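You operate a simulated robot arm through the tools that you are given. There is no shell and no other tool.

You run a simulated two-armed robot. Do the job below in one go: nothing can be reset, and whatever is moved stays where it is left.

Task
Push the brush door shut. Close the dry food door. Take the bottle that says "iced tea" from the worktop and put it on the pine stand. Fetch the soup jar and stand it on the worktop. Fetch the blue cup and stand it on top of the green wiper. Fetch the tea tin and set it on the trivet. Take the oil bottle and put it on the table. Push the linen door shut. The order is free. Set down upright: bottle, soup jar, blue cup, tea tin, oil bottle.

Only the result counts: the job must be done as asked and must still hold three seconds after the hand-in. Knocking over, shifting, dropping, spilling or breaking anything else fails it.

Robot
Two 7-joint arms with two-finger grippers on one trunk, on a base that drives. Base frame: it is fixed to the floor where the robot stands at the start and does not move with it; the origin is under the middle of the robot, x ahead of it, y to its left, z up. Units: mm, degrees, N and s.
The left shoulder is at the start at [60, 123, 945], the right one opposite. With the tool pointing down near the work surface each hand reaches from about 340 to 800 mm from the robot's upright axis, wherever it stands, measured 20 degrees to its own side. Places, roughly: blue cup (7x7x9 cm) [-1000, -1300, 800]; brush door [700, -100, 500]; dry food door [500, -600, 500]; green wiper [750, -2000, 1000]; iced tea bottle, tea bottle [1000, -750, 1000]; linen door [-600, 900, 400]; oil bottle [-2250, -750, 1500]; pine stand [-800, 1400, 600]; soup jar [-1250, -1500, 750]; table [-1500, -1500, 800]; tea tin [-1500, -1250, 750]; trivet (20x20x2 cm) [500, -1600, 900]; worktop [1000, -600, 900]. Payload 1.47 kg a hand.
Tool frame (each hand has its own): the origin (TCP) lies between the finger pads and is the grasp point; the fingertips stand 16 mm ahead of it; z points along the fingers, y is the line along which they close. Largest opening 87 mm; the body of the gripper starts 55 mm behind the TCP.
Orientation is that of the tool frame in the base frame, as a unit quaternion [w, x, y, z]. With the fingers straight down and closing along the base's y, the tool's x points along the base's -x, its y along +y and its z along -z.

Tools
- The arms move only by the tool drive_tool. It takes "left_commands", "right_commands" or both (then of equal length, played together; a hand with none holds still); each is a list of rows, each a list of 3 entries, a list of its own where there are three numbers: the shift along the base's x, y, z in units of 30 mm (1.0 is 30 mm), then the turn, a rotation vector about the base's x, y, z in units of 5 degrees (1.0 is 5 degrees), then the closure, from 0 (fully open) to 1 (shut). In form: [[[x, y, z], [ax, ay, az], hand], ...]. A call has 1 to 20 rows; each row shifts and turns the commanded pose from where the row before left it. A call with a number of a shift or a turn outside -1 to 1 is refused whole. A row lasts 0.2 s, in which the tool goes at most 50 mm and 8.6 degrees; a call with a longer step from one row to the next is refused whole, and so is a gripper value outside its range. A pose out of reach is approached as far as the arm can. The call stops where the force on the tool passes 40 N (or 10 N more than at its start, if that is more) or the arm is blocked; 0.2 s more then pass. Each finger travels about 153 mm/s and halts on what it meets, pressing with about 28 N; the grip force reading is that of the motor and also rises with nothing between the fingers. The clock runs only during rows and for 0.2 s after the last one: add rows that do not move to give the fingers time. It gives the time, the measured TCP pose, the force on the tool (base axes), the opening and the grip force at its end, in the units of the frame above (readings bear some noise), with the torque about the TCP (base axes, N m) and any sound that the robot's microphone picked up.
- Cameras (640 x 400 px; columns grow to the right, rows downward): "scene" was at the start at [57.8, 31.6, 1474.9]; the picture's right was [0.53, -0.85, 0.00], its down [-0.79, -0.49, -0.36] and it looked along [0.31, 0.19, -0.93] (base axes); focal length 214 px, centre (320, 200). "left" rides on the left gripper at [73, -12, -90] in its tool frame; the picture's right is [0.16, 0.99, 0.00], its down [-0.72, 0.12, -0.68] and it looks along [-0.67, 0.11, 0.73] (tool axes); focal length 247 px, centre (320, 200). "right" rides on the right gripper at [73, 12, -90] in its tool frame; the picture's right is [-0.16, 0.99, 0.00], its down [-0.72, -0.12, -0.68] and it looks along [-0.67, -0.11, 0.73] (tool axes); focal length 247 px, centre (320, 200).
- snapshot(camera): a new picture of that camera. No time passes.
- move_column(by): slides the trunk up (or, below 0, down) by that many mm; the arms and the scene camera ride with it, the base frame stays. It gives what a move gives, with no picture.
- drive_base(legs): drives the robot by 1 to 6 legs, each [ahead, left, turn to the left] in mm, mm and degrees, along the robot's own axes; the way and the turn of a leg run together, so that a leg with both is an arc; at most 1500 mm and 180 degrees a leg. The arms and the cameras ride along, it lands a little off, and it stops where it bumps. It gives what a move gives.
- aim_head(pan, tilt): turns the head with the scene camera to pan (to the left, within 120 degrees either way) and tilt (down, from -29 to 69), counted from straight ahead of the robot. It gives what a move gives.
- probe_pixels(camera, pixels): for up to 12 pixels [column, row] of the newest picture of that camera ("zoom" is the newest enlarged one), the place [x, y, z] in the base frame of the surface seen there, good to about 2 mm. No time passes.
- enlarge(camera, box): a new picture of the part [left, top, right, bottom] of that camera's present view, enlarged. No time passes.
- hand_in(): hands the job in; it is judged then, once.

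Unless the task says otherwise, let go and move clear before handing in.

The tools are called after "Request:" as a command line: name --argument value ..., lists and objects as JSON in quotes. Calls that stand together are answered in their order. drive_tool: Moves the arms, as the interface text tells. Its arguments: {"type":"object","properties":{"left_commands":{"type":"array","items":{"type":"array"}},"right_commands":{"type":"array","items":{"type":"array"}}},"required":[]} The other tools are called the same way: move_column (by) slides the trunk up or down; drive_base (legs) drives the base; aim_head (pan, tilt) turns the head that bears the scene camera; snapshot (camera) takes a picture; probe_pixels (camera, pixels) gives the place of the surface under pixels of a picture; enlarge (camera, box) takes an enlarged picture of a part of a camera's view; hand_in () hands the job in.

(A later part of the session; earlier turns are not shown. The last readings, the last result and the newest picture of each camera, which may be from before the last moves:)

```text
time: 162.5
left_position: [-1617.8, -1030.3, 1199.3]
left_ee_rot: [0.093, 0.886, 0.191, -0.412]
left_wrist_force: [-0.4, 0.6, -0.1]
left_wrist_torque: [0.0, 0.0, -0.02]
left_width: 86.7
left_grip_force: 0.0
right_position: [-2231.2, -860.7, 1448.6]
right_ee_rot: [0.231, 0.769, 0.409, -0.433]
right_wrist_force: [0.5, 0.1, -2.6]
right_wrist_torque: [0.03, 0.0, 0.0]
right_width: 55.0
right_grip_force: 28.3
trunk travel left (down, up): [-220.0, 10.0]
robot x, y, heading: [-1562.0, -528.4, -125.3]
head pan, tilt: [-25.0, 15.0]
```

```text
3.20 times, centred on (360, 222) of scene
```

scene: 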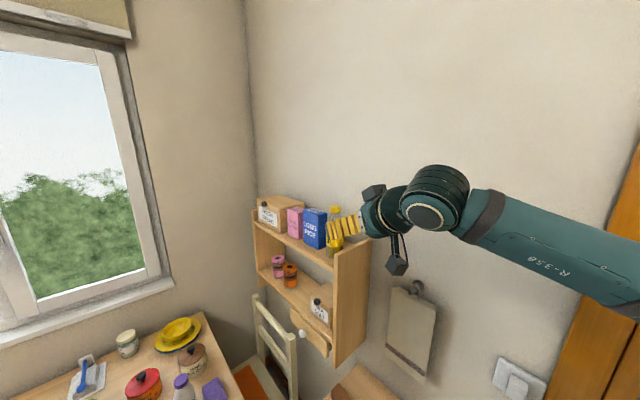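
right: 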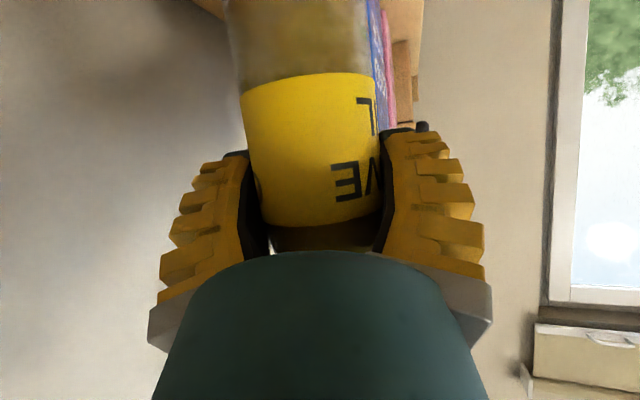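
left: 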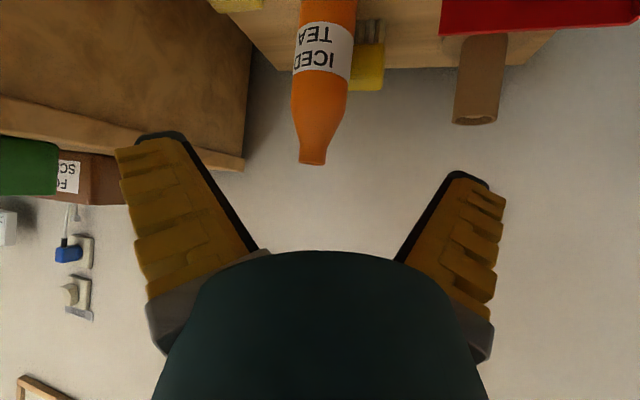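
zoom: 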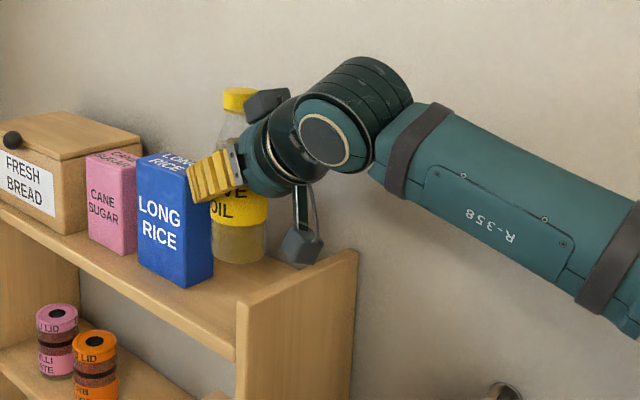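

Oil bottle held (55 mm, 28 N). I lift over the panel and draw it out toward the room.

Request:
drive_tool --right_commands '[[[0, 0, 0.9], [0, 0, 0], 1], [[0.2, 0, 0.9], [0, 0, 0], 1], [[0.8, 0, 0.2], [0, 0, 0], 1], [[0.9, 0, 0], [0, 0, 0], 1], [[0.9, 0, 0], [0, 0, 0], 1], [[0.9, 0, 0], [0, 0, 0], 1], [[0.9, 0, 0], [0, 0, 0], 1], [[0.9, 0, 0], [0, 0, 0], 1], [[0, 0, 0], [0, 0, 0], 1]]'

Request:
snapshot --camera "scene"

```text
time: 164.5
left_position: [-1619.4, -1030.7, 1199.1]
left_ee_rot: [0.094, 0.886, 0.192, -0.411]
left_wrist_force: [0.4, -0.1, 0.8]
left_wrist_torque: [0.0, 0.06, 0.02]
left_width: 86.9
left_grip_force: 0.0
right_position: [-2063.0, -861.0, 1510.3]
right_ee_rot: [0.231, 0.77, 0.409, -0.432]
right_wrist_force: [0.0, -0.1, -3.3]
right_wrist_torque: [0.01, 0.0, 0.01]
right_width: 55.0
right_grip_force: 28.4
trunk travel left (down, up): [-220.0, 10.0]
robot x, y, heading: [-1562.0, -535.2, -125.4]
head pan, tilt: [-25.0, 15.0]
```

```text
taken
```

scene: 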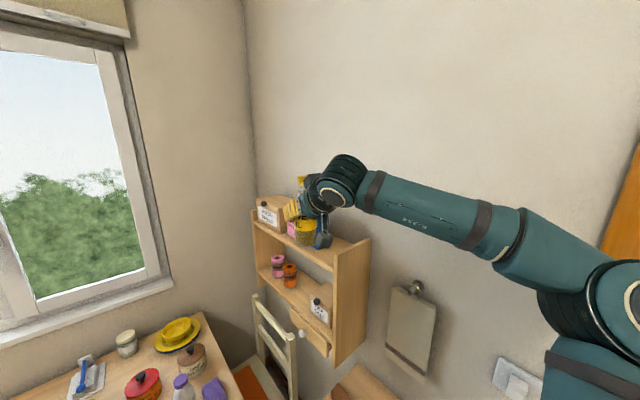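

I turn to face the table squarely and look down at it.

Request:
drive_base --legs '[[-150, 0, 0], [0, 0, 16.5]]'

Request:
aim_head --pan 20 --tilt 35

Request:
snapshot --camera "scene"

```text
time: 166.8
left_position: [-1386.7, -902.6, 1200.2]
left_ee_rot: [0.151, 0.85, 0.315, -0.394]
left_wrist_force: [-0.2, 0.1, -0.5]
left_wrist_torque: [-0.01, 0.0, 0.04]
left_width: 86.8
left_grip_force: 0.0
right_position: [-1861.2, -865.2, 1510.2]
right_ee_rot: [0.289, 0.704, 0.513, -0.396]
right_wrist_force: [0.0, 0.0, -2.7]
right_wrist_torque: [-0.01, -0.03, 0.02]
right_width: 54.7
right_grip_force: 27.8
trunk travel left (down, up): [-220.0, 10.0]
robot x, y, heading: [-1469.8, -415.0, -109.4]
head pan, tilt: [-25.0, 15.0]
```

```text
time: 167.9
left_position: [-1385.9, -902.3, 1199.4]
left_ee_rot: [0.151, 0.85, 0.315, -0.394]
left_wrist_force: [-0.2, 0.5, -0.3]
left_wrist_torque: [-0.02, -0.01, -0.01]
left_width: 87.2
left_grip_force: 0.0
right_position: [-1862.1, -864.0, 1510.1]
right_ee_rot: [0.289, 0.704, 0.513, -0.397]
right_wrist_force: [-0.4, -0.1, -2.3]
right_wrist_torque: [0.01, 0.04, 0.01]
right_width: 54.8
right_grip_force: 27.6
trunk travel left (down, up): [-220.0, 10.0]
robot x, y, heading: [-1473.0, -409.7, -109.4]
head pan, tilt: [20.0, 35.0]
```

```text
taken
```

scene: 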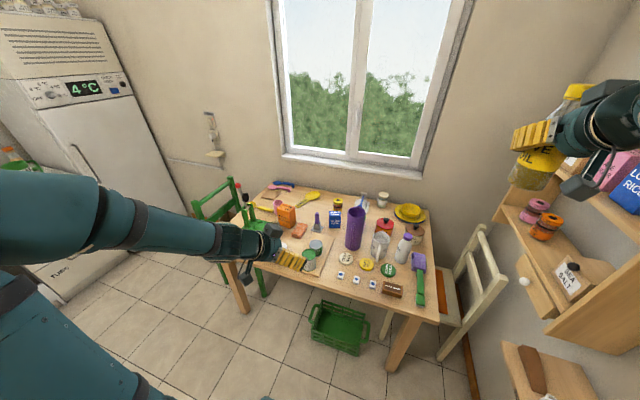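

Request:
enlarge --camera "scene" --box '[220, 170, 460, 320]'

Request:
probe_pixels --camera "zoom" --pixels '[[490, 345], [570, 380], [560, 300], [500, 260], [300, 300], [160, 260], [230, 150], [330, 270], [480, 200], [450, 110], [280, 210], [540, 200]]'

```text
2.67 times, centred on (340, 245) of scene
```

zoom: 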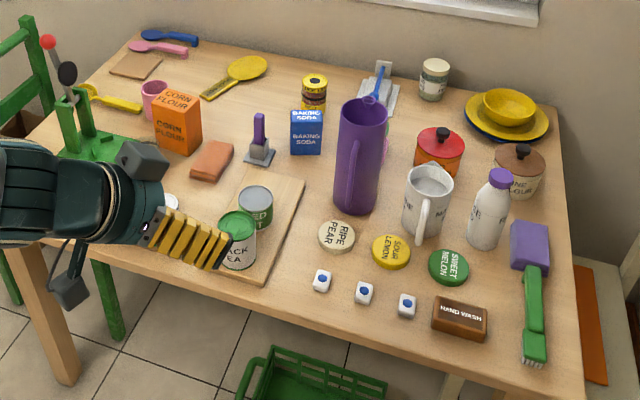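

```text
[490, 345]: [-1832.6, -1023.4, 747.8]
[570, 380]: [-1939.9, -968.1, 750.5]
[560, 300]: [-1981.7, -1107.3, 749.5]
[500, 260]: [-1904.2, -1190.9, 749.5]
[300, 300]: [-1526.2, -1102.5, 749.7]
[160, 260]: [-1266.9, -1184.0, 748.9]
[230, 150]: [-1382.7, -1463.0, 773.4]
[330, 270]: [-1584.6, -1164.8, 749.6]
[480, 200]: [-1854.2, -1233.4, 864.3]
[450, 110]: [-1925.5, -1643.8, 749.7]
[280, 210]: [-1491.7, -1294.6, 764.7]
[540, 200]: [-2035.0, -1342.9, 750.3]
```

The table has dense items; the left hand blocks my view of the cup and jar. I pull the left hand aside and look again.

Request:
drive_tool --left_commands '[[[0.89, 0.43, 0.2], [0, 0, 0], 0], [[0.89, 0.43, 0.2], [0, 0, 0], 0], [[0.89, 0.43, 0.2], [0, 0, 0], 0], [[0.89, 0.43, 0.2], [0, 0, 0], 0], [[0.89, 0.43, 0.2], [0, 0, 0], 0]]'

Request:
aim_head --pan 15 --tilt 45

Request:
snapshot --camera "scene"

```text
time: 169.1
left_position: [-1253.5, -836.3, 1227.2]
left_ee_rot: [0.15, 0.85, 0.314, -0.394]
left_wrist_force: [1.1, -0.8, -0.7]
left_wrist_torque: [-0.02, 0.02, -0.01]
left_width: 86.9
left_grip_force: 0.1
right_position: [-1862.1, -863.4, 1509.6]
right_ee_rot: [0.289, 0.704, 0.513, -0.396]
right_wrist_force: [0.1, 0.2, -2.4]
right_wrist_torque: [-0.02, 0.03, -0.03]
right_width: 55.0
right_grip_force: 27.4
trunk travel left (down, up): [-220.0, 10.0]
robot x, y, heading: [-1472.0, -410.8, -109.0]
head pan, tilt: [20.0, 35.0]
```

```text
time: 169.8
left_position: [-1254.6, -835.8, 1228.7]
left_ee_rot: [0.15, 0.851, 0.314, -0.393]
left_wrist_force: [0.2, -0.1, 0.3]
left_wrist_torque: [-0.01, -0.03, -0.01]
left_width: 86.8
left_grip_force: 0.1
right_position: [-1862.4, -865.6, 1510.5]
right_ee_rot: [0.289, 0.704, 0.514, -0.396]
right_wrist_force: [1.0, -0.5, -2.7]
right_wrist_torque: [0.02, 0.04, -0.01]
right_width: 54.8
right_grip_force: 28.1
trunk travel left (down, up): [-220.0, 10.0]
robot x, y, heading: [-1471.5, -408.9, -109.4]
head pan, tilt: [15.0, 45.0]
```

```text
taken
```

scene: 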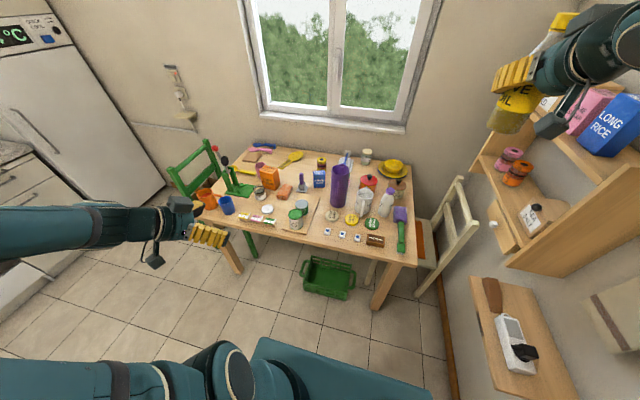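

Request:
enlarge --camera "scene" --box '[190, 140, 420, 270]'

Request:
enlarge --camera "scene" --box '[190, 160, 320, 240]'

Request:
probe_pixels --camera "zoom" --pixels '[[185, 225], [340, 180], [340, 210], [520, 290], [555, 225], [300, 320], [420, 340], [380, 230], [430, 290], [265, 260], [200, 300], [70, 210]]'

```text
2.78 times, centred on (305, 205) of scene
```

zoom: 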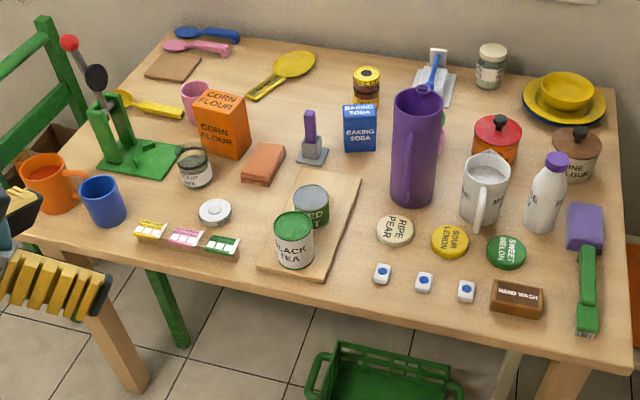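

```text
4.92 times, centred on (255, 200) of scene
```

zoom: 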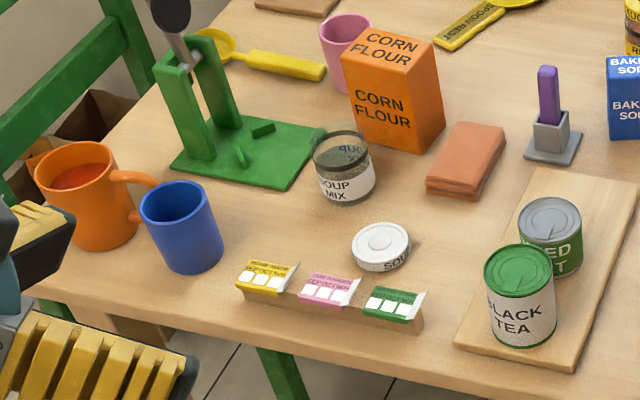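

```text
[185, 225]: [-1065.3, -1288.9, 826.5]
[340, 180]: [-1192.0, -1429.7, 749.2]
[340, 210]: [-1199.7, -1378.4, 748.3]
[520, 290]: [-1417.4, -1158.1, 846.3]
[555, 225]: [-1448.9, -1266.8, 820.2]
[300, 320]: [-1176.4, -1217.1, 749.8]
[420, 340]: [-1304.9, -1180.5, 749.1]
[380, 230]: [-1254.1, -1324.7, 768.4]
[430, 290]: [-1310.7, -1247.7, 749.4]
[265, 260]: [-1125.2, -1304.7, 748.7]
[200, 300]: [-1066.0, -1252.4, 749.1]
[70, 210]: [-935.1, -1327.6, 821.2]
```

The table is clear to read: SOUP MIX jar at (345,170), its lid beside it, BLACK TEA tin at (518,300), blue cup at (183,225). I'll drive to a spot facing the table between these and put the oil in the gap between lid and board.

Request:
drive_base --legs '[[0, 539, 0], [117, 0, 0]]'

Request:
move_column --by -110

Request:
aim_head --pan 0 --tilt 45

Request:
snapshot --camera "scene"

```text
time: 175.8
left_position: [-786.0, -1123.0, 1228.3]
left_ee_rot: [0.15, 0.85, 0.314, -0.395]
left_wrist_force: [0.0, -0.2, 0.2]
left_wrist_torque: [-0.02, 0.03, -0.07]
left_width: 86.7
left_grip_force: 0.1
right_position: [-1394.9, -1151.4, 1511.1]
right_ee_rot: [0.288, 0.704, 0.513, -0.396]
right_wrist_force: [0.0, -0.7, -3.0]
right_wrist_torque: [-0.01, -0.02, 0.0]
right_width: 54.7
right_grip_force: 28.0
trunk travel left (down, up): [-220.0, 10.0]
robot x, y, heading: [-1008.2, -694.7, -109.0]
head pan, tilt: [15.0, 45.0]
```

```text
time: 177.3
left_position: [-785.4, -1123.0, 1118.7]
left_ee_rot: [0.152, 0.85, 0.316, -0.394]
left_wrist_force: [-0.2, 0.2, 0.1]
left_wrist_torque: [0.01, 0.02, 0.0]
left_width: 87.1
left_grip_force: 0.0
right_position: [-1395.5, -1151.9, 1400.5]
right_ee_rot: [0.29, 0.703, 0.515, -0.396]
right_wrist_force: [0.5, 0.7, -2.3]
right_wrist_torque: [-0.01, 0.0, 0.03]
right_width: 54.9
right_grip_force: 28.4
trunk travel left (down, up): [-110.0, 120.0]
robot x, y, heading: [-1004.2, -693.0, -109.0]
head pan, tilt: [15.0, 45.0]
```

```text
time: 178.0
left_position: [-786.2, -1123.5, 1118.6]
left_ee_rot: [0.151, 0.85, 0.316, -0.394]
left_wrist_force: [-0.4, -0.4, 1.1]
left_wrist_torque: [-0.01, 0.02, 0.01]
left_width: 87.1
left_grip_force: 0.0
right_position: [-1393.5, -1151.6, 1400.2]
right_ee_rot: [0.289, 0.704, 0.515, -0.395]
right_wrist_force: [0.8, 0.2, -2.4]
right_wrist_torque: [0.02, -0.02, -0.04]
right_width: 54.9
right_grip_force: 27.9
trunk travel left (down, up): [-110.0, 120.0]
robot x, y, heading: [-1006.5, -693.5, -109.1]
head pan, tilt: [0.0, 45.0]
```

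```text
taken
```

scene: 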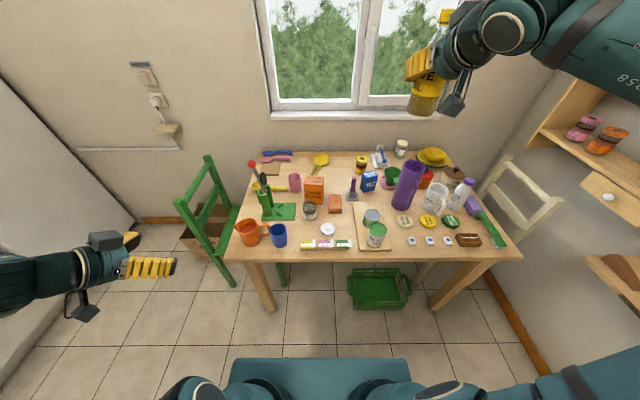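

Excellent view. I enlarge the front part of the table and probe item positions.

Request:
enlarge --camera "scene" --box '[225, 180, 405, 265]'

Request:
probe_pixels --camera "zoom" --pixels '[[445, 155], [430, 190], [457, 250], [472, 120], [440, 250], [365, 170], [395, 170], [270, 235], [450, 235], [190, 195], [165, 190], [215, 190]]'

Request:
probe_pixels --camera "zoom" --pixels '[[303, 100], [280, 105], [325, 105], [303, 120], [540, 200], [510, 195], [570, 195], [540, 245], [190, 230], [190, 165], [90, 190], [525, 100]]'

```text
3.56 times, centred on (315, 222) of scene
```

zoom: 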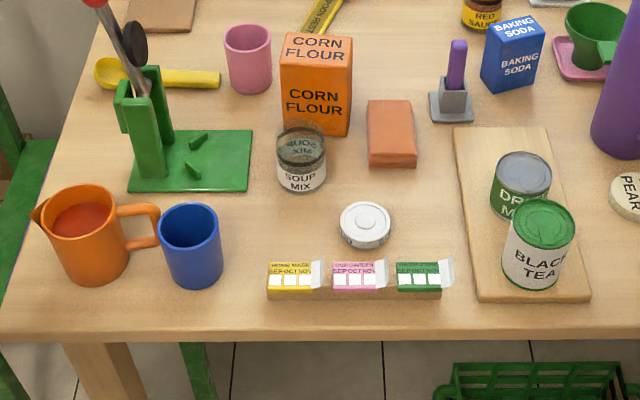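

```text
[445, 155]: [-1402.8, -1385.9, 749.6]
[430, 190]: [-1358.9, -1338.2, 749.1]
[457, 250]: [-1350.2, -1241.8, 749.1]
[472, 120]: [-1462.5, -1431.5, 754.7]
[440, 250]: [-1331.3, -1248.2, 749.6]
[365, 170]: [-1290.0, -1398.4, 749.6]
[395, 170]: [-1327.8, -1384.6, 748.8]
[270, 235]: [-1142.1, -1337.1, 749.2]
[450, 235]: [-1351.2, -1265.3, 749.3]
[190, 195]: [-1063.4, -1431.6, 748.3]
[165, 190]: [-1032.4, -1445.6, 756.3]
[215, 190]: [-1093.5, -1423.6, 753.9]
```

```text
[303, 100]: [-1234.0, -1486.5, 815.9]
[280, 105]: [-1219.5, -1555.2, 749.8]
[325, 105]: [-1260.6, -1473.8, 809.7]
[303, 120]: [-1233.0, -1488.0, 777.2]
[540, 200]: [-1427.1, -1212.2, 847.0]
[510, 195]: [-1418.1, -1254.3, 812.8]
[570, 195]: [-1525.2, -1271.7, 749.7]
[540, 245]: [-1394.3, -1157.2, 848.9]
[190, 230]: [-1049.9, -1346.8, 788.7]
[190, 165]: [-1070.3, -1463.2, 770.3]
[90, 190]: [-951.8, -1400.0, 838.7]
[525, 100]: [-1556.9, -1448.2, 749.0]
```

I'll pick up the cup with the left hand first, closing front-to-back because the mug's handle touches its left side. I probe cup, jar and tin precisely.

Request:
enlarge --camera "scene" --box '[230, 195, 350, 270]'

Request:
probe_pixels --camera "zoom" --pixels '[[225, 240], [225, 215], [225, 185], [225, 157], [262, 195], [305, 195], [258, 165], [308, 170], [258, 240], [262, 152], [291, 152], [258, 270]]'

Request:
probe_pixels --camera "zoom" --pixels '[[430, 80], [400, 75], [462, 75], [430, 100], [395, 60], [470, 60], [430, 50], [430, 30], [510, 110], [260, 105], [340, 105], [355, 165]]'

```text
5.33 times, centred on (290, 232) of scene
```

zoom: 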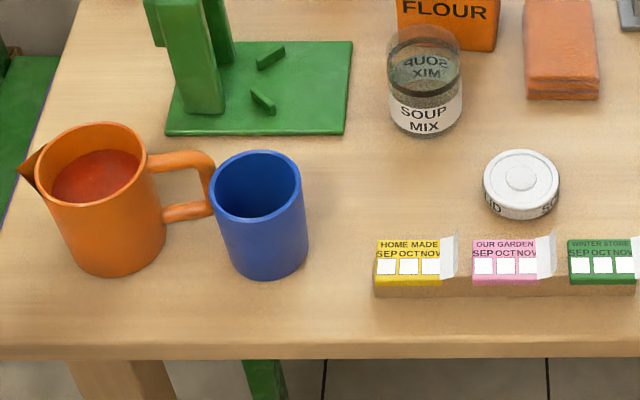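

```text
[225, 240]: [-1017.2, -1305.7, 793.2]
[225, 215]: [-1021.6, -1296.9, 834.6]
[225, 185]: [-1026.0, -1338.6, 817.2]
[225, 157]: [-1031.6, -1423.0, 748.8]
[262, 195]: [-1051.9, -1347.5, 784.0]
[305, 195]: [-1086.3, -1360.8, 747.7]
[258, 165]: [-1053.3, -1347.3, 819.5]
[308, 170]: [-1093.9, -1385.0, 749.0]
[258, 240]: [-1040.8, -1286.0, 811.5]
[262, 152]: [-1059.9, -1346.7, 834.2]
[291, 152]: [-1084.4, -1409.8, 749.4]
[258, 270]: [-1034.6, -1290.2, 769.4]
```

```text
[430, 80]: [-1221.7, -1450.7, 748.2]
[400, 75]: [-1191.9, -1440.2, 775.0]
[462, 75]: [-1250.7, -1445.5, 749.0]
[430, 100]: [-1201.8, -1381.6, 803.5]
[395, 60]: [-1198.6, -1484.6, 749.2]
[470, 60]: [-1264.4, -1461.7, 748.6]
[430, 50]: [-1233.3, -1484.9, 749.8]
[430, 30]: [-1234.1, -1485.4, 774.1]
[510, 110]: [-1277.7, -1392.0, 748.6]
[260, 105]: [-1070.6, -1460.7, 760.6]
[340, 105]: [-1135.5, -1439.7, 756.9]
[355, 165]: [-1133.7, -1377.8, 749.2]
```

Cup centre is about (-1050,-1318), r≈34, rim z≈836. The jar is glass, so I probe its label band.

Request:
probe_pixels --camera "zoom" --pixels '[[425, 112], [425, 125], [396, 112], [456, 112], [410, 115], [442, 115], [425, 95], [400, 100], [452, 100], [425, 132], [415, 38], [445, 60]]'

Request:
enlarge --camera "scene" --box '[290, 195, 340, 226]'

```text
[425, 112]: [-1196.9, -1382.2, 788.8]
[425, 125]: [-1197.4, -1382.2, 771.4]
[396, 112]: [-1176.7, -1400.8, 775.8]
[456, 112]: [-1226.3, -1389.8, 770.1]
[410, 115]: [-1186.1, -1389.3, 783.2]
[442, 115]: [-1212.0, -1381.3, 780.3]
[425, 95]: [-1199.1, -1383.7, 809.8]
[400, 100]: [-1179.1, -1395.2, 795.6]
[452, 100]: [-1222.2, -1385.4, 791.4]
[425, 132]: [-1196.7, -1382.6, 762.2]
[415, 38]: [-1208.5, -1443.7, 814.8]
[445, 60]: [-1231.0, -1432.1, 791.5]
```

```text
12.80 times, centred on (315, 210) of scene
```

zoom: 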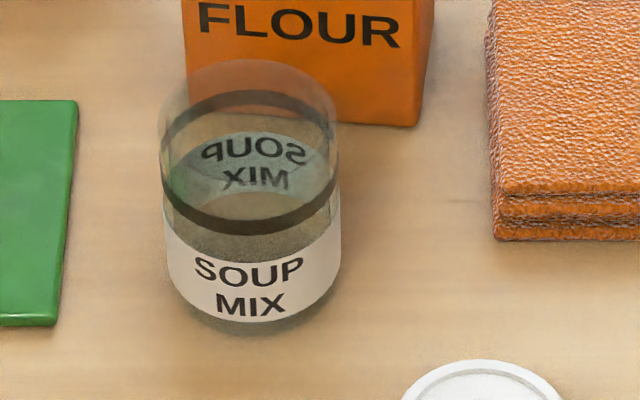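

Jar centre is about (-1205,-1413), r≈31.5, rim z≈832. Now the left hand: yaw -60° then pitch to vertical while moving above the cup.

Request:
drive_tool --left_commands '[[[-0.73, -0.54, -0.1], [0, 0, -1], 0], [[-0.73, -0.54, -0.1], [0, 0, -1], 0], [[-0.73, -0.54, -0.1], [0, 0, -1], 0], [[-0.73, -0.54, -0.1], [0, 0, -1], 0], [[-0.73, -0.54, -0.1], [0, 0, -1], 0], [[-0.73, -0.54, -0.1], [0, 0, -1], 0], [[-0.73, -0.54, -0.1], [0, 0, -1], 0], [[-0.73, -0.54, -0.1], [0, 0, -1], 0], [[-0.73, -0.54, -0.1], [0, 0, -1], 0], [[-0.73, -0.54, -0.1], [0, 0, -1], 0], [[-0.73, -0.54, -0.1], [0, 0, -1], 0], [[-0.73, -0.54, -0.1], [0, 0, -1], 0]]'

Request:
drive_tool --left_commands '[[[0, 0, -0.1], [-0.326, -0.945, 0], 0], [[0, 0, -0.1], [-0.326, -0.945, 0], 0], [[0, 0, -0.1], [-0.326, -0.945, 0], 0], [[0, 0, -0.1], [-0.326, -0.945, 0], 0], [[0, 0, -0.1], [-0.326, -0.945, 0], 0], [[0, 0, -0.1], [-0.326, -0.945, 0], 0], [[0, 0, -0.1], [-0.326, -0.945, 0], 0], [[0, 0, -0.1], [-0.326, -0.945, 0], 0], [[0, 0, -0.1], [-0.326, -0.945, 0], 0], [[0, 0, -0.1], [-0.326, -0.945, 0], 0]]'

Request:
snapshot --camera "scene"

```text
time: 180.6
left_position: [-1051.5, -1316.1, 1083.2]
left_ee_rot: [-0.067, 0.894, -0.152, -0.417]
left_wrist_force: [0.9, -0.1, 0.0]
left_wrist_torque: [0.01, -0.02, 0.01]
left_width: 87.0
left_grip_force: 0.0
right_position: [-1395.0, -1151.8, 1399.7]
right_ee_rot: [0.289, 0.704, 0.514, -0.396]
right_wrist_force: [-0.1, -0.2, -2.1]
right_wrist_torque: [0.01, 0.01, 0.05]
right_width: 54.8
right_grip_force: 27.9
trunk travel left (down, up): [-110.0, 120.0]
robot x, y, heading: [-1003.2, -694.3, -109.3]
head pan, tilt: [0.0, 45.0]
```

```text
time: 182.8
left_position: [-1049.5, -1318.1, 1052.9]
left_ee_rot: [0.003, 0.986, -0.169, 0.001]
left_wrist_force: [-0.3, 0.1, -0.2]
left_wrist_torque: [0.0, -0.02, 0.01]
left_width: 87.2
left_grip_force: 0.0
right_position: [-1395.3, -1151.5, 1400.2]
right_ee_rot: [0.289, 0.704, 0.513, -0.397]
right_wrist_force: [-0.3, -0.5, -2.0]
right_wrist_torque: [-0.03, 0.01, 0.05]
right_width: 54.8
right_grip_force: 27.7
trunk travel left (down, up): [-110.0, 120.0]
robot x, y, heading: [-1007.6, -694.7, -108.9]
head pan, tilt: [0.0, 45.0]
```

```text
taken
```

scene: 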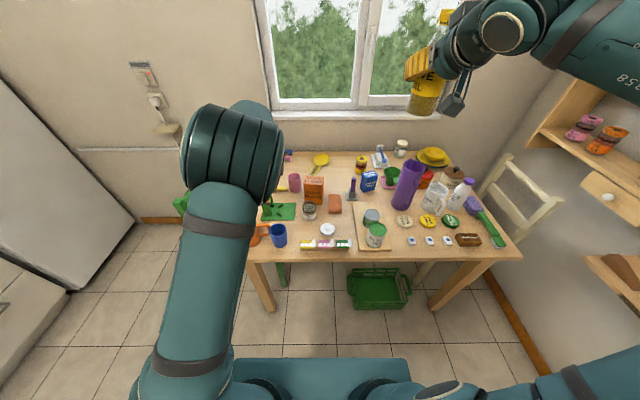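

The left tool is vertical with its closing axis front-to-back. I check with the left camera.

Request:
snapshot --camera "left"

```text
taken
```

left: 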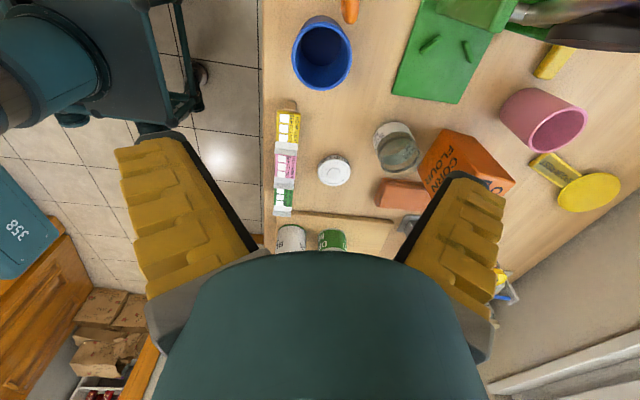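

Request:
probe_pixels --camera "left" --pixels '[[295, 60], [350, 60], [322, 20], [322, 88], [297, 45], [348, 45], [310, 85], [560, 30], [620, 20], [520, 20], [348, 12]]'

```text
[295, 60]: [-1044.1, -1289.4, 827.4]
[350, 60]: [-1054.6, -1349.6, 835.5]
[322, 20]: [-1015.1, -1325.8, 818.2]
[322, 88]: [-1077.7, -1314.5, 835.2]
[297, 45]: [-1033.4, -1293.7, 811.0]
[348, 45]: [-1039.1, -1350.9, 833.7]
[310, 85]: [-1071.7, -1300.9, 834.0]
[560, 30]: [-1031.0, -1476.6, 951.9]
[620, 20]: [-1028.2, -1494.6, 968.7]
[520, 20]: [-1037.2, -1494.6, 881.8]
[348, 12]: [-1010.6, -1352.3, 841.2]
```

Cup centre confirmed at (-1048,-1320). I descend straight down around it.

Request:
drive_tool --left_commands '[[[0, -0.05, -0.95], [0, 0, 0], 0], [[0, 0, -0.95], [0, 0, 0], 0], [[0, 0, -0.95], [0, 0, 0], 0], [[0, 0, -0.95], [0, 0, 0], 0], [[0, 0, -0.95], [0, 0, 0], 0], [[0, 0, -0.95], [0, 0, 0], 0], [[0, 0, 0], [0, 0, 0], 0]]'

Request:
snapshot --camera "left"

```text
time: 184.4
left_position: [-1048.1, -1320.2, 880.6]
left_ee_rot: [0.002, 0.986, -0.168, 0.0]
left_wrist_force: [0.0, 0.2, 0.7]
left_wrist_torque: [0.03, 0.02, -0.05]
left_width: 87.0
left_grip_force: 0.1
right_position: [-1395.1, -1151.3, 1399.0]
right_ee_rot: [0.289, 0.704, 0.514, -0.396]
right_wrist_force: [0.6, -0.8, -2.3]
right_wrist_torque: [-0.01, -0.02, 0.06]
right_width: 54.7
right_grip_force: 27.8
trunk travel left (down, up): [-110.0, 120.0]
robot x, y, heading: [-1007.6, -693.2, -109.5]
head pan, tilt: [0.0, 45.0]
```

```text
taken
```

left: 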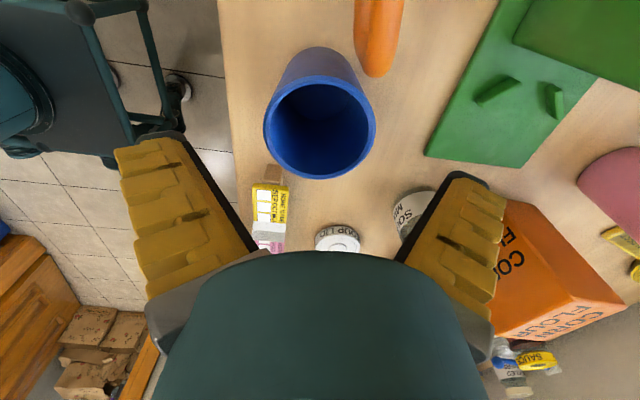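

Request:
drive_tool --left_commands '[[[0, 0, -0.9], [0, 0, 0], 0], [[0, 0, -0.9], [0, 0, 0], 0], [[0, 0, -0.68], [0, 0, 0], 0], [[0, 0, 0], [0, 0, 0], 0], [[0, 0, 0], [0, 0, 0], 1], [[0, 0, 0], [0, 0, 0], 1], [[0, 0, 0], [0, 0, 0], 1], [[0, 0, 0], [0, 0, 0], 1]]'

Request:
snapshot --camera "left"

Request:
enlarge --camera "scene" --box '[200, 170, 400, 295]'

```text
time: 186.2
left_position: [-1050.6, -1319.0, 808.6]
left_ee_rot: [0.002, 0.986, -0.169, 0.0]
left_wrist_force: [-0.8, 0.0, 4.3]
left_wrist_torque: [-0.01, 0.21, -0.04]
left_width: 73.3
left_grip_force: 27.5
right_position: [-1395.7, -1150.8, 1400.0]
right_ee_rot: [0.289, 0.703, 0.514, -0.396]
right_wrist_force: [1.3, 0.6, -3.1]
right_wrist_torque: [0.02, 0.05, 0.02]
right_width: 54.8
right_grip_force: 28.2
trunk travel left (down, up): [-110.0, 120.0]
robot x, y, heading: [-1006.5, -693.6, -109.2]
head pan, tilt: [0.0, 45.0]
```

```text
taken
```

left: 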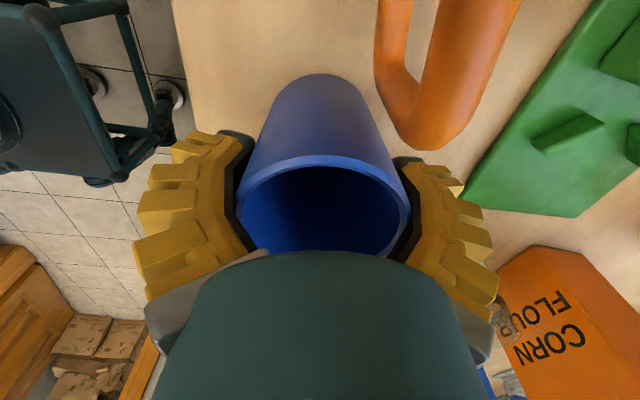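

```text
3.20 times, centred on (300, 232) of scene
```

zoom: 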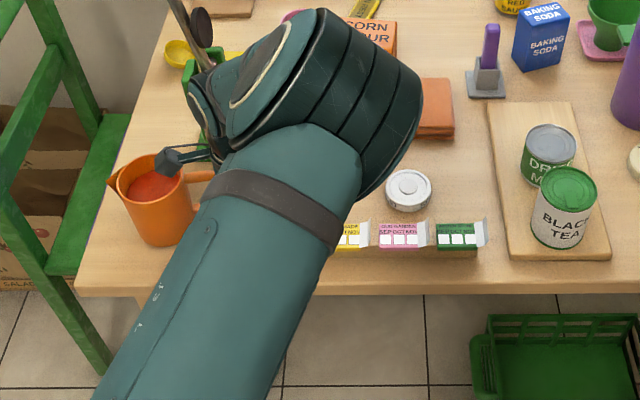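

The cup is gripped (73 mm). I lift it straight up.

Request:
drive_tool --left_commands '[[[0, 0, 0.3], [0, 0, 0], 1], [[0, 0, 0.8], [0, 0, 0], 1], [[0, 0, 1], [0, 0, 0], 1], [[0, 0, 1], [0, 0, 0], 1], [[0, 0, 1], [0, 0, 0], 1], [[0, 0, 1], [0, 0, 0], 1], [[0, 0, 1], [0, 0, 0], 1], [[0, 0, 0], [0, 0, 0], 1]]'

Request:
snapshot --camera "left"

Request:
snapshot --camera "scene"

```text
time: 188.0
left_position: [-1051.2, -1317.3, 989.1]
left_ee_rot: [0.002, 0.986, -0.169, -0.001]
left_wrist_force: [-0.2, 0.8, 0.2]
left_wrist_torque: [-0.01, -0.01, 0.0]
left_width: 72.9
left_grip_force: 27.9
right_position: [-1394.9, -1151.0, 1399.3]
right_ee_rot: [0.29, 0.703, 0.515, -0.396]
right_wrist_force: [0.3, 0.7, -2.9]
right_wrist_torque: [-0.02, 0.01, -0.01]
right_width: 54.9
right_grip_force: 28.2
trunk travel left (down, up): [-110.0, 120.0]
robot x, y, heading: [-1005.8, -693.7, -108.9]
head pan, tilt: [0.0, 45.0]
```

```text
taken
```

left: 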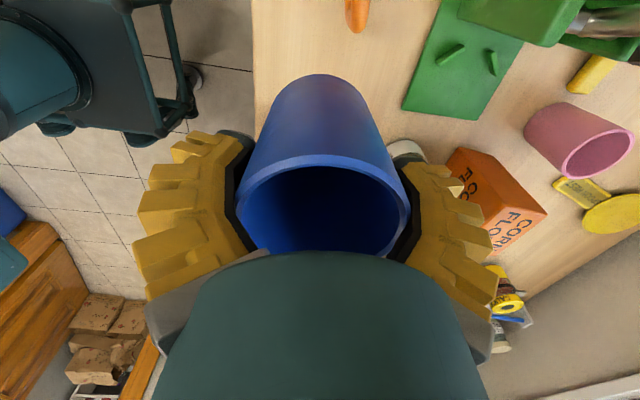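

```text
taken
```

scene: 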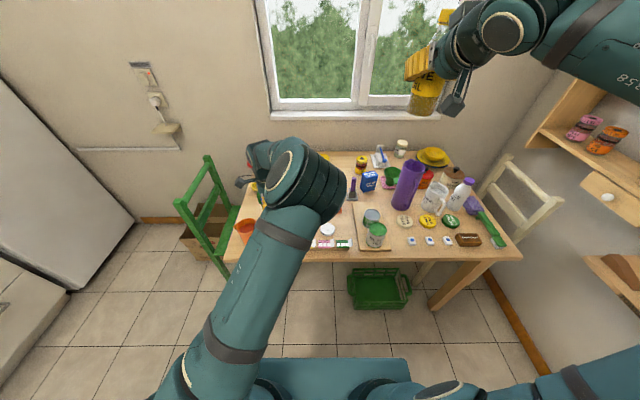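

Cup is up. I tuck the left arm to the side, then place the oil bottle in the vacated area.

Request:
drive_tool --left_commands '[[[0.2, 0.5, 0.8], [0, 0, 0], 1], [[0.8, 0.6, 0.5], [0, 0, 0], 1], [[0.9, 0.6, 0.37], [0, 0, 0], 1], [[0.9, 0.6, 0.37], [0, 0, 0], 1], [[0.9, 0.6, 0.37], [0, 0, 0], 1], [[0.9, 0.6, 0.37], [0, 0, 0], 1], [[0.9, 0.6, 0.37], [0, 0, 0], 1], [[0.9, 0.6, 0.2], [0, 0, 0], 1], [[0.9, 0.6, 0], [0, 0, 0], 1], [[0, 0, 0], [0, 0, 0], 1]]'

Request:
snapshot --camera "scene"

Request:
enlarge --camera "scene" --box '[225, 180, 405, 265]'

```text
time: 190.2
left_position: [-830.1, -1158.7, 1090.5]
left_ee_rot: [0.003, 0.986, -0.169, 0.0]
left_wrist_force: [-0.8, 0.3, 0.3]
left_wrist_torque: [-0.02, 0.01, -0.02]
left_width: 73.2
left_grip_force: 28.1
right_position: [-1394.9, -1151.4, 1399.2]
right_ee_rot: [0.289, 0.704, 0.513, -0.397]
right_wrist_force: [-1.0, -0.1, -2.8]
right_wrist_torque: [-0.03, 0.02, -0.02]
right_width: 54.8
right_grip_force: 28.5
trunk travel left (down, up): [-110.0, 120.0]
robot x, y, heading: [-1007.5, -690.3, -109.3]
head pan, tilt: [0.0, 45.0]
```

```text
taken
```

scene: 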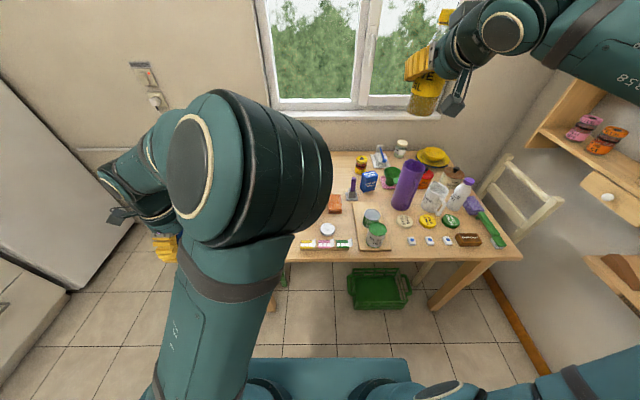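

```text
3.56 times, centred on (315, 222) of scene
```

zoom: 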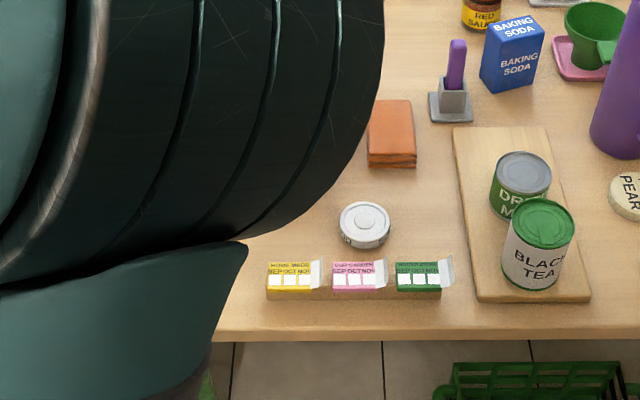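

The left elbow blocks the middle. I yaw the held cup by +90° (still upright) so the arm returns to a natural outward configuration.

Request:
drive_tool --left_commands '[[[0, 0, 0], [0, 0, 1], 1], [[0, 0, 0], [0, 0, 1], 1], [[0, 0, 0], [0, 0, 1], 1], [[0, 0, 0], [0, 0, 1], 1], [[0, 0, 0], [0, 0, 1], 1], [[0, 0, 0], [0, 0, 1], 1], [[0, 0, 0], [0, 0, 1], 1], [[0, 0, 0], [0, 0, 1], 1], [[0, 0, 0], [0, 0, 1], 1], [[0, 0, 0], [0, 0, 1], 1], [[0, 0, 0], [0, 0, 1], 1], [[0, 0, 0], [0, 0, 1], 1], [[0, 0, 0], [0, 0, 1], 1], [[0, 0, 0], [0, 0, 1], 1], [[0, 0, 0], [0, 0, 1], 1], [[0, 0, 0], [0, 0, 1], 1], [[0, 0, 0], [0, 0, 1], 1], [[0, 0, 0], [0, 0, 1], 1]]'

Request:
snapshot --camera "scene"

```text
time: 194.0
left_position: [-829.2, -1159.9, 1091.5]
left_ee_rot: [0.002, 0.815, 0.579, 0.002]
left_wrist_force: [-0.3, -0.3, -0.1]
left_wrist_torque: [-0.02, 0.01, -0.01]
left_width: 73.0
left_grip_force: 27.6
right_position: [-1393.9, -1150.8, 1399.8]
right_ee_rot: [0.29, 0.704, 0.514, -0.396]
right_wrist_force: [0.2, -0.1, -3.0]
right_wrist_torque: [0.01, 0.01, -0.03]
right_width: 54.6
right_grip_force: 28.1
trunk travel left (down, up): [-110.0, 120.0]
robot x, y, heading: [-1007.4, -690.5, -109.1]
head pan, tilt: [0.0, 45.0]
```

```text
taken
```

scene: 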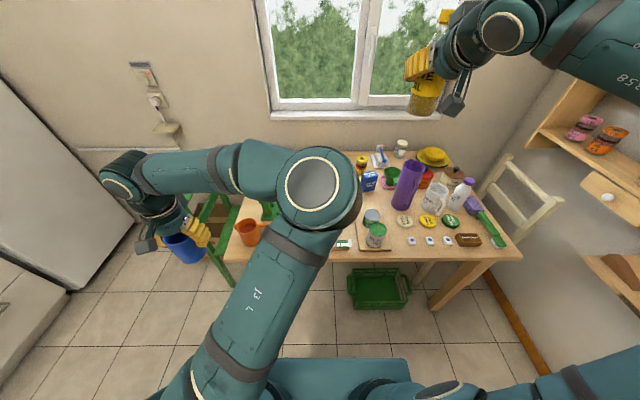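

The elbow stays inward, so I check where it is relative to the right arm's path.

Request:
probe_pixels --camera "scene" --pixels '[[315, 190], [350, 190], [290, 250], [250, 170], [285, 165], [330, 220], [500, 25], [560, 20], [600, 90]]'

Request:
enlarge --camera "scene" --box '[320, 190, 400, 255]'

Request:
probe_pixels --camera "zoom" --pixels '[[230, 225], [260, 250], [290, 225], [290, 290], [230, 290], [330, 300], [345, 350], [320, 250], [250, 350], [410, 230], [450, 275], [180, 380]]'

```text
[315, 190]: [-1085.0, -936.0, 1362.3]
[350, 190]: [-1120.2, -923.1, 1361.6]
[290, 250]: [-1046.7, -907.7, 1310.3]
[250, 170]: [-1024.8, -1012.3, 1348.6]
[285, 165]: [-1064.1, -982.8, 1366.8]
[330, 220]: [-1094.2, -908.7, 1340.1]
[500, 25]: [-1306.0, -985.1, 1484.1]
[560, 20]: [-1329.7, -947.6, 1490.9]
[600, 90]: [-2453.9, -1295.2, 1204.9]
```

```text
6.15 times, centred on (360, 222) of scene
```

zoom: 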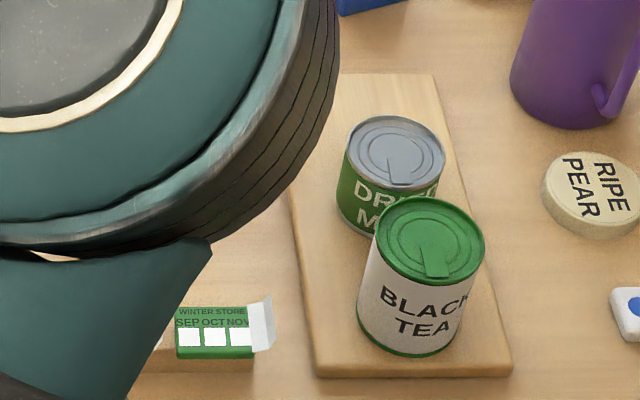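

```text
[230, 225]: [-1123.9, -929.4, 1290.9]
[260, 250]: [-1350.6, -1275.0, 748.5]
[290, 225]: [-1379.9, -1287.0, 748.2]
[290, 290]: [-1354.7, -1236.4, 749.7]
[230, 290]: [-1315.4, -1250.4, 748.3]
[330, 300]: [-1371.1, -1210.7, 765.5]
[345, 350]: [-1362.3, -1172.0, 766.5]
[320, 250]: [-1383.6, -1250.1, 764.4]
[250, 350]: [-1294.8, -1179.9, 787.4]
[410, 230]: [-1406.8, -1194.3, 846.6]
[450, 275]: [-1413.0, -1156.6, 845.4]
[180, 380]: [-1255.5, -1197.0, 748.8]
```

The left elbow is at (-1085,-936,1362), about 200 mm from the right arm; I proceed in stages, lowering the oil bottle over the spot (-1337,-1299).

Request:
drive_tool --right_commands '[[[0.127, -0.33, -1], [0, 0, 0], 1], [[0.127, -0.33, -1], [0, 0, 0], 1], [[0.127, -0.33, -1], [0, 0, 0], 1], [[0.127, -0.33, -1], [0, 0, 0], 1], [[0.127, -0.33, -1], [0, 0, 0], 1], [[0.127, -0.33, -1], [0, 0, 0], 1], [[0.127, -0.33, -1], [0, 0, 0], 1], [[0.127, -0.33, -1], [0, 0, 0], 1], [[0, 0, 0], [0, 0, 0], 1]]'

Request:
snapshot --camera "scene"

```text
time: 196.0
left_position: [-827.7, -1159.8, 1089.8]
left_ee_rot: [0.002, 0.816, 0.578, 0.001]
left_wrist_force: [0.3, 0.4, -0.8]
left_wrist_torque: [0.0, 0.0, 0.0]
left_width: 72.8
left_grip_force: 28.4
right_position: [-1364.9, -1228.0, 1159.7]
right_ee_rot: [0.289, 0.703, 0.514, -0.396]
right_wrist_force: [0.6, -0.5, -2.7]
right_wrist_torque: [0.01, 0.01, -0.02]
right_width: 54.6
right_grip_force: 27.4
trunk travel left (down, up): [-110.0, 120.0]
robot x, y, heading: [-1005.9, -692.8, -109.1]
head pan, tilt: [0.0, 45.0]
```

```text
taken
```

scene: 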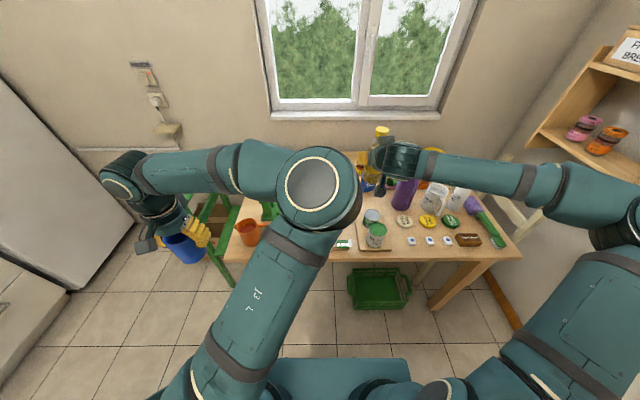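

Request:
drive_tool --right_commands '[[[0.133, -0.34, -1], [0, 0, 0], 1], [[0.133, -0.34, -1], [0, 0, 0], 1], [[0.133, -0.34, -1], [0, 0, 0], 1], [[0.133, -0.34, -1], [0, 0, 0], 1], [[0.133, -0.34, -1], [0, 0, 0], 1], [[0.133, -0.34, -1], [0, 0, 0], 1], [[0.133, -0.34, -1], [0, 0, 0], 1], [[0, 0, 0], [0, 0, 0], 1]]'

Request:
snapshot --camera "scene"

Request:
snapshot --camera "right"

```text
time: 197.8
left_position: [-828.8, -1161.0, 1090.4]
left_ee_rot: [0.003, 0.816, 0.578, 0.001]
left_wrist_force: [0.3, -0.6, -0.4]
left_wrist_torque: [-0.02, 0.01, 0.01]
left_width: 72.4
left_grip_force: 28.4
right_position: [-1359.1, -1274.7, 946.2]
right_ee_rot: [0.29, 0.704, 0.513, -0.396]
right_wrist_force: [0.5, -0.4, -1.7]
right_wrist_torque: [0.01, 0.01, -0.04]
right_width: 54.7
right_grip_force: 29.0
right hand out of reach, approached as far as the arm can: row 1, 2, 5, 6, 7
trunk travel left (down, up): [-110.0, 120.0]
robot x, y, heading: [-1003.0, -695.3, -109.0]
head pan, tilt: [0.0, 45.0]
```

```text
taken
```

scene: 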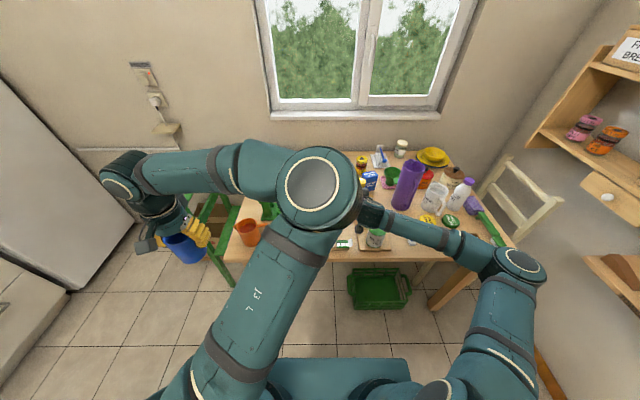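

```text
taken
```

right: 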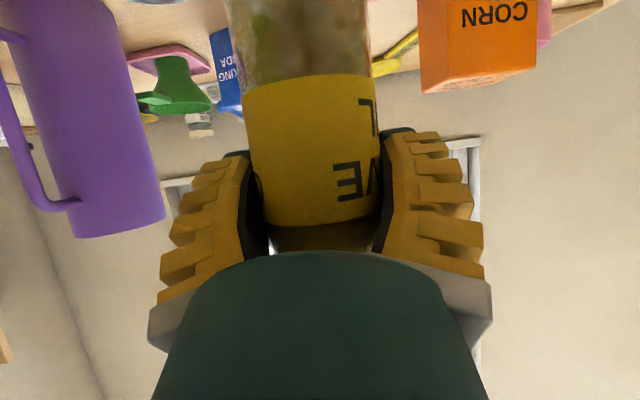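

The forearm now crosses the right part of the table and some rows were out of reach. I probe its height.

Request:
probe_pixels --camera "scene" --pixels '[[400, 222], [440, 235], [470, 245], [520, 262], [375, 210], [360, 200], [500, 320]]'

```text
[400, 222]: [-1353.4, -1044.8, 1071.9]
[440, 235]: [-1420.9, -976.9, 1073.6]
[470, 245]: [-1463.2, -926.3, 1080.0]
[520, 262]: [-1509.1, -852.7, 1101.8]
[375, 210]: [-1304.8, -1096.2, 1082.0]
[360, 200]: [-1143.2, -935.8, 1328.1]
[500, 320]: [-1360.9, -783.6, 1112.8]
```

The forearm stays in front of the table at z≈1070, so it is safe. I use the base for the last lateral shift and the column for lowering.

Request:
drive_base --legs '[[15, 29, 0]]'

Request:
move_column --by -70

Request:
snapshot --camera "scene"

Request:
enlarge --camera "scene" --box '[310, 160, 410, 260]'

Request:
snapshot --camera "right"

```text
time: 198.8
left_position: [-805.4, -1185.5, 1090.1]
left_ee_rot: [0.001, 0.815, 0.579, 0.001]
left_wrist_force: [0.1, -0.7, -0.6]
left_wrist_torque: [0.0, -0.01, -0.01]
left_width: 72.5
left_grip_force: 27.7
right_position: [-1335.0, -1299.7, 946.7]
right_ee_rot: [0.29, 0.703, 0.514, -0.397]
right_wrist_force: [0.4, -0.9, -3.0]
right_wrist_torque: [-0.03, 0.06, -0.03]
right_width: 54.6
right_grip_force: 28.0
trunk travel left (down, up): [-110.0, 120.0]
robot x, y, heading: [-983.6, -720.3, -109.0]
head pan, tilt: [0.0, 45.0]
```

```text
time: 199.9
left_position: [-805.7, -1184.0, 1018.8]
left_ee_rot: [0.003, 0.817, 0.577, 0.002]
left_wrist_force: [0.6, -0.4, -0.3]
left_wrist_torque: [0.01, 0.01, 0.03]
left_width: 72.5
left_grip_force: 27.7
right_position: [-1335.8, -1299.1, 876.9]
right_ee_rot: [0.289, 0.704, 0.513, -0.397]
right_wrist_force: [0.3, 0.3, -2.4]
right_wrist_torque: [0.04, 0.01, -0.02]
right_width: 54.6
right_grip_force: 27.6
trunk travel left (down, up): [-40.0, 190.0]
robot x, y, heading: [-981.7, -718.4, -109.4]
head pan, tilt: [0.0, 45.0]
```

```text
taken
```

scene: 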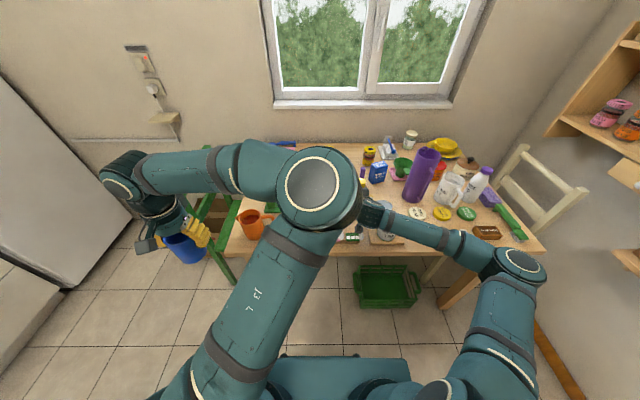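

```text
4.00 times, centred on (360, 210) of scene
```

zoom: 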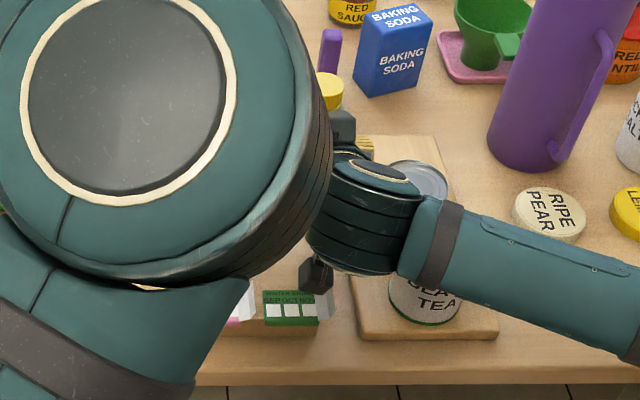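

```text
taken
```

right: 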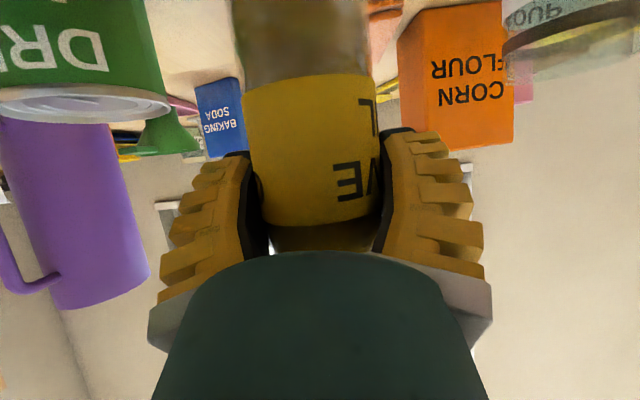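

The camera housing under the hand will come close to the seed packets. I probe both heights before lowering more.

Request:
probe_pixels --camera "zoom" --pixels '[[315, 275], [308, 268], [325, 285], [330, 300], [325, 310], [300, 300], [280, 297], [245, 300], [318, 255], [340, 130]]'

Request:
enlarge --camera "scene" --box '[340, 215, 380, 245]'

```text
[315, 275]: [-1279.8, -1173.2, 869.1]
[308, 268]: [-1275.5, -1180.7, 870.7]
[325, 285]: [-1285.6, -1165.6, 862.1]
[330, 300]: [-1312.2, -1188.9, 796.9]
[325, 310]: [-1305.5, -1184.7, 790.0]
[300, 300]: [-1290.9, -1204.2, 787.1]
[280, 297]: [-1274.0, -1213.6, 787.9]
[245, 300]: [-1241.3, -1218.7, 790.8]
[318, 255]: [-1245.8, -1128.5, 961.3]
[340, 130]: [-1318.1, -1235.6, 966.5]
```

```text
13.33 times, centred on (360, 230) of scene
```

zoom: 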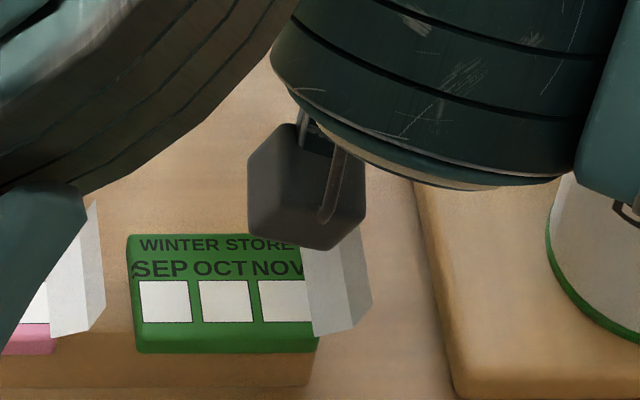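

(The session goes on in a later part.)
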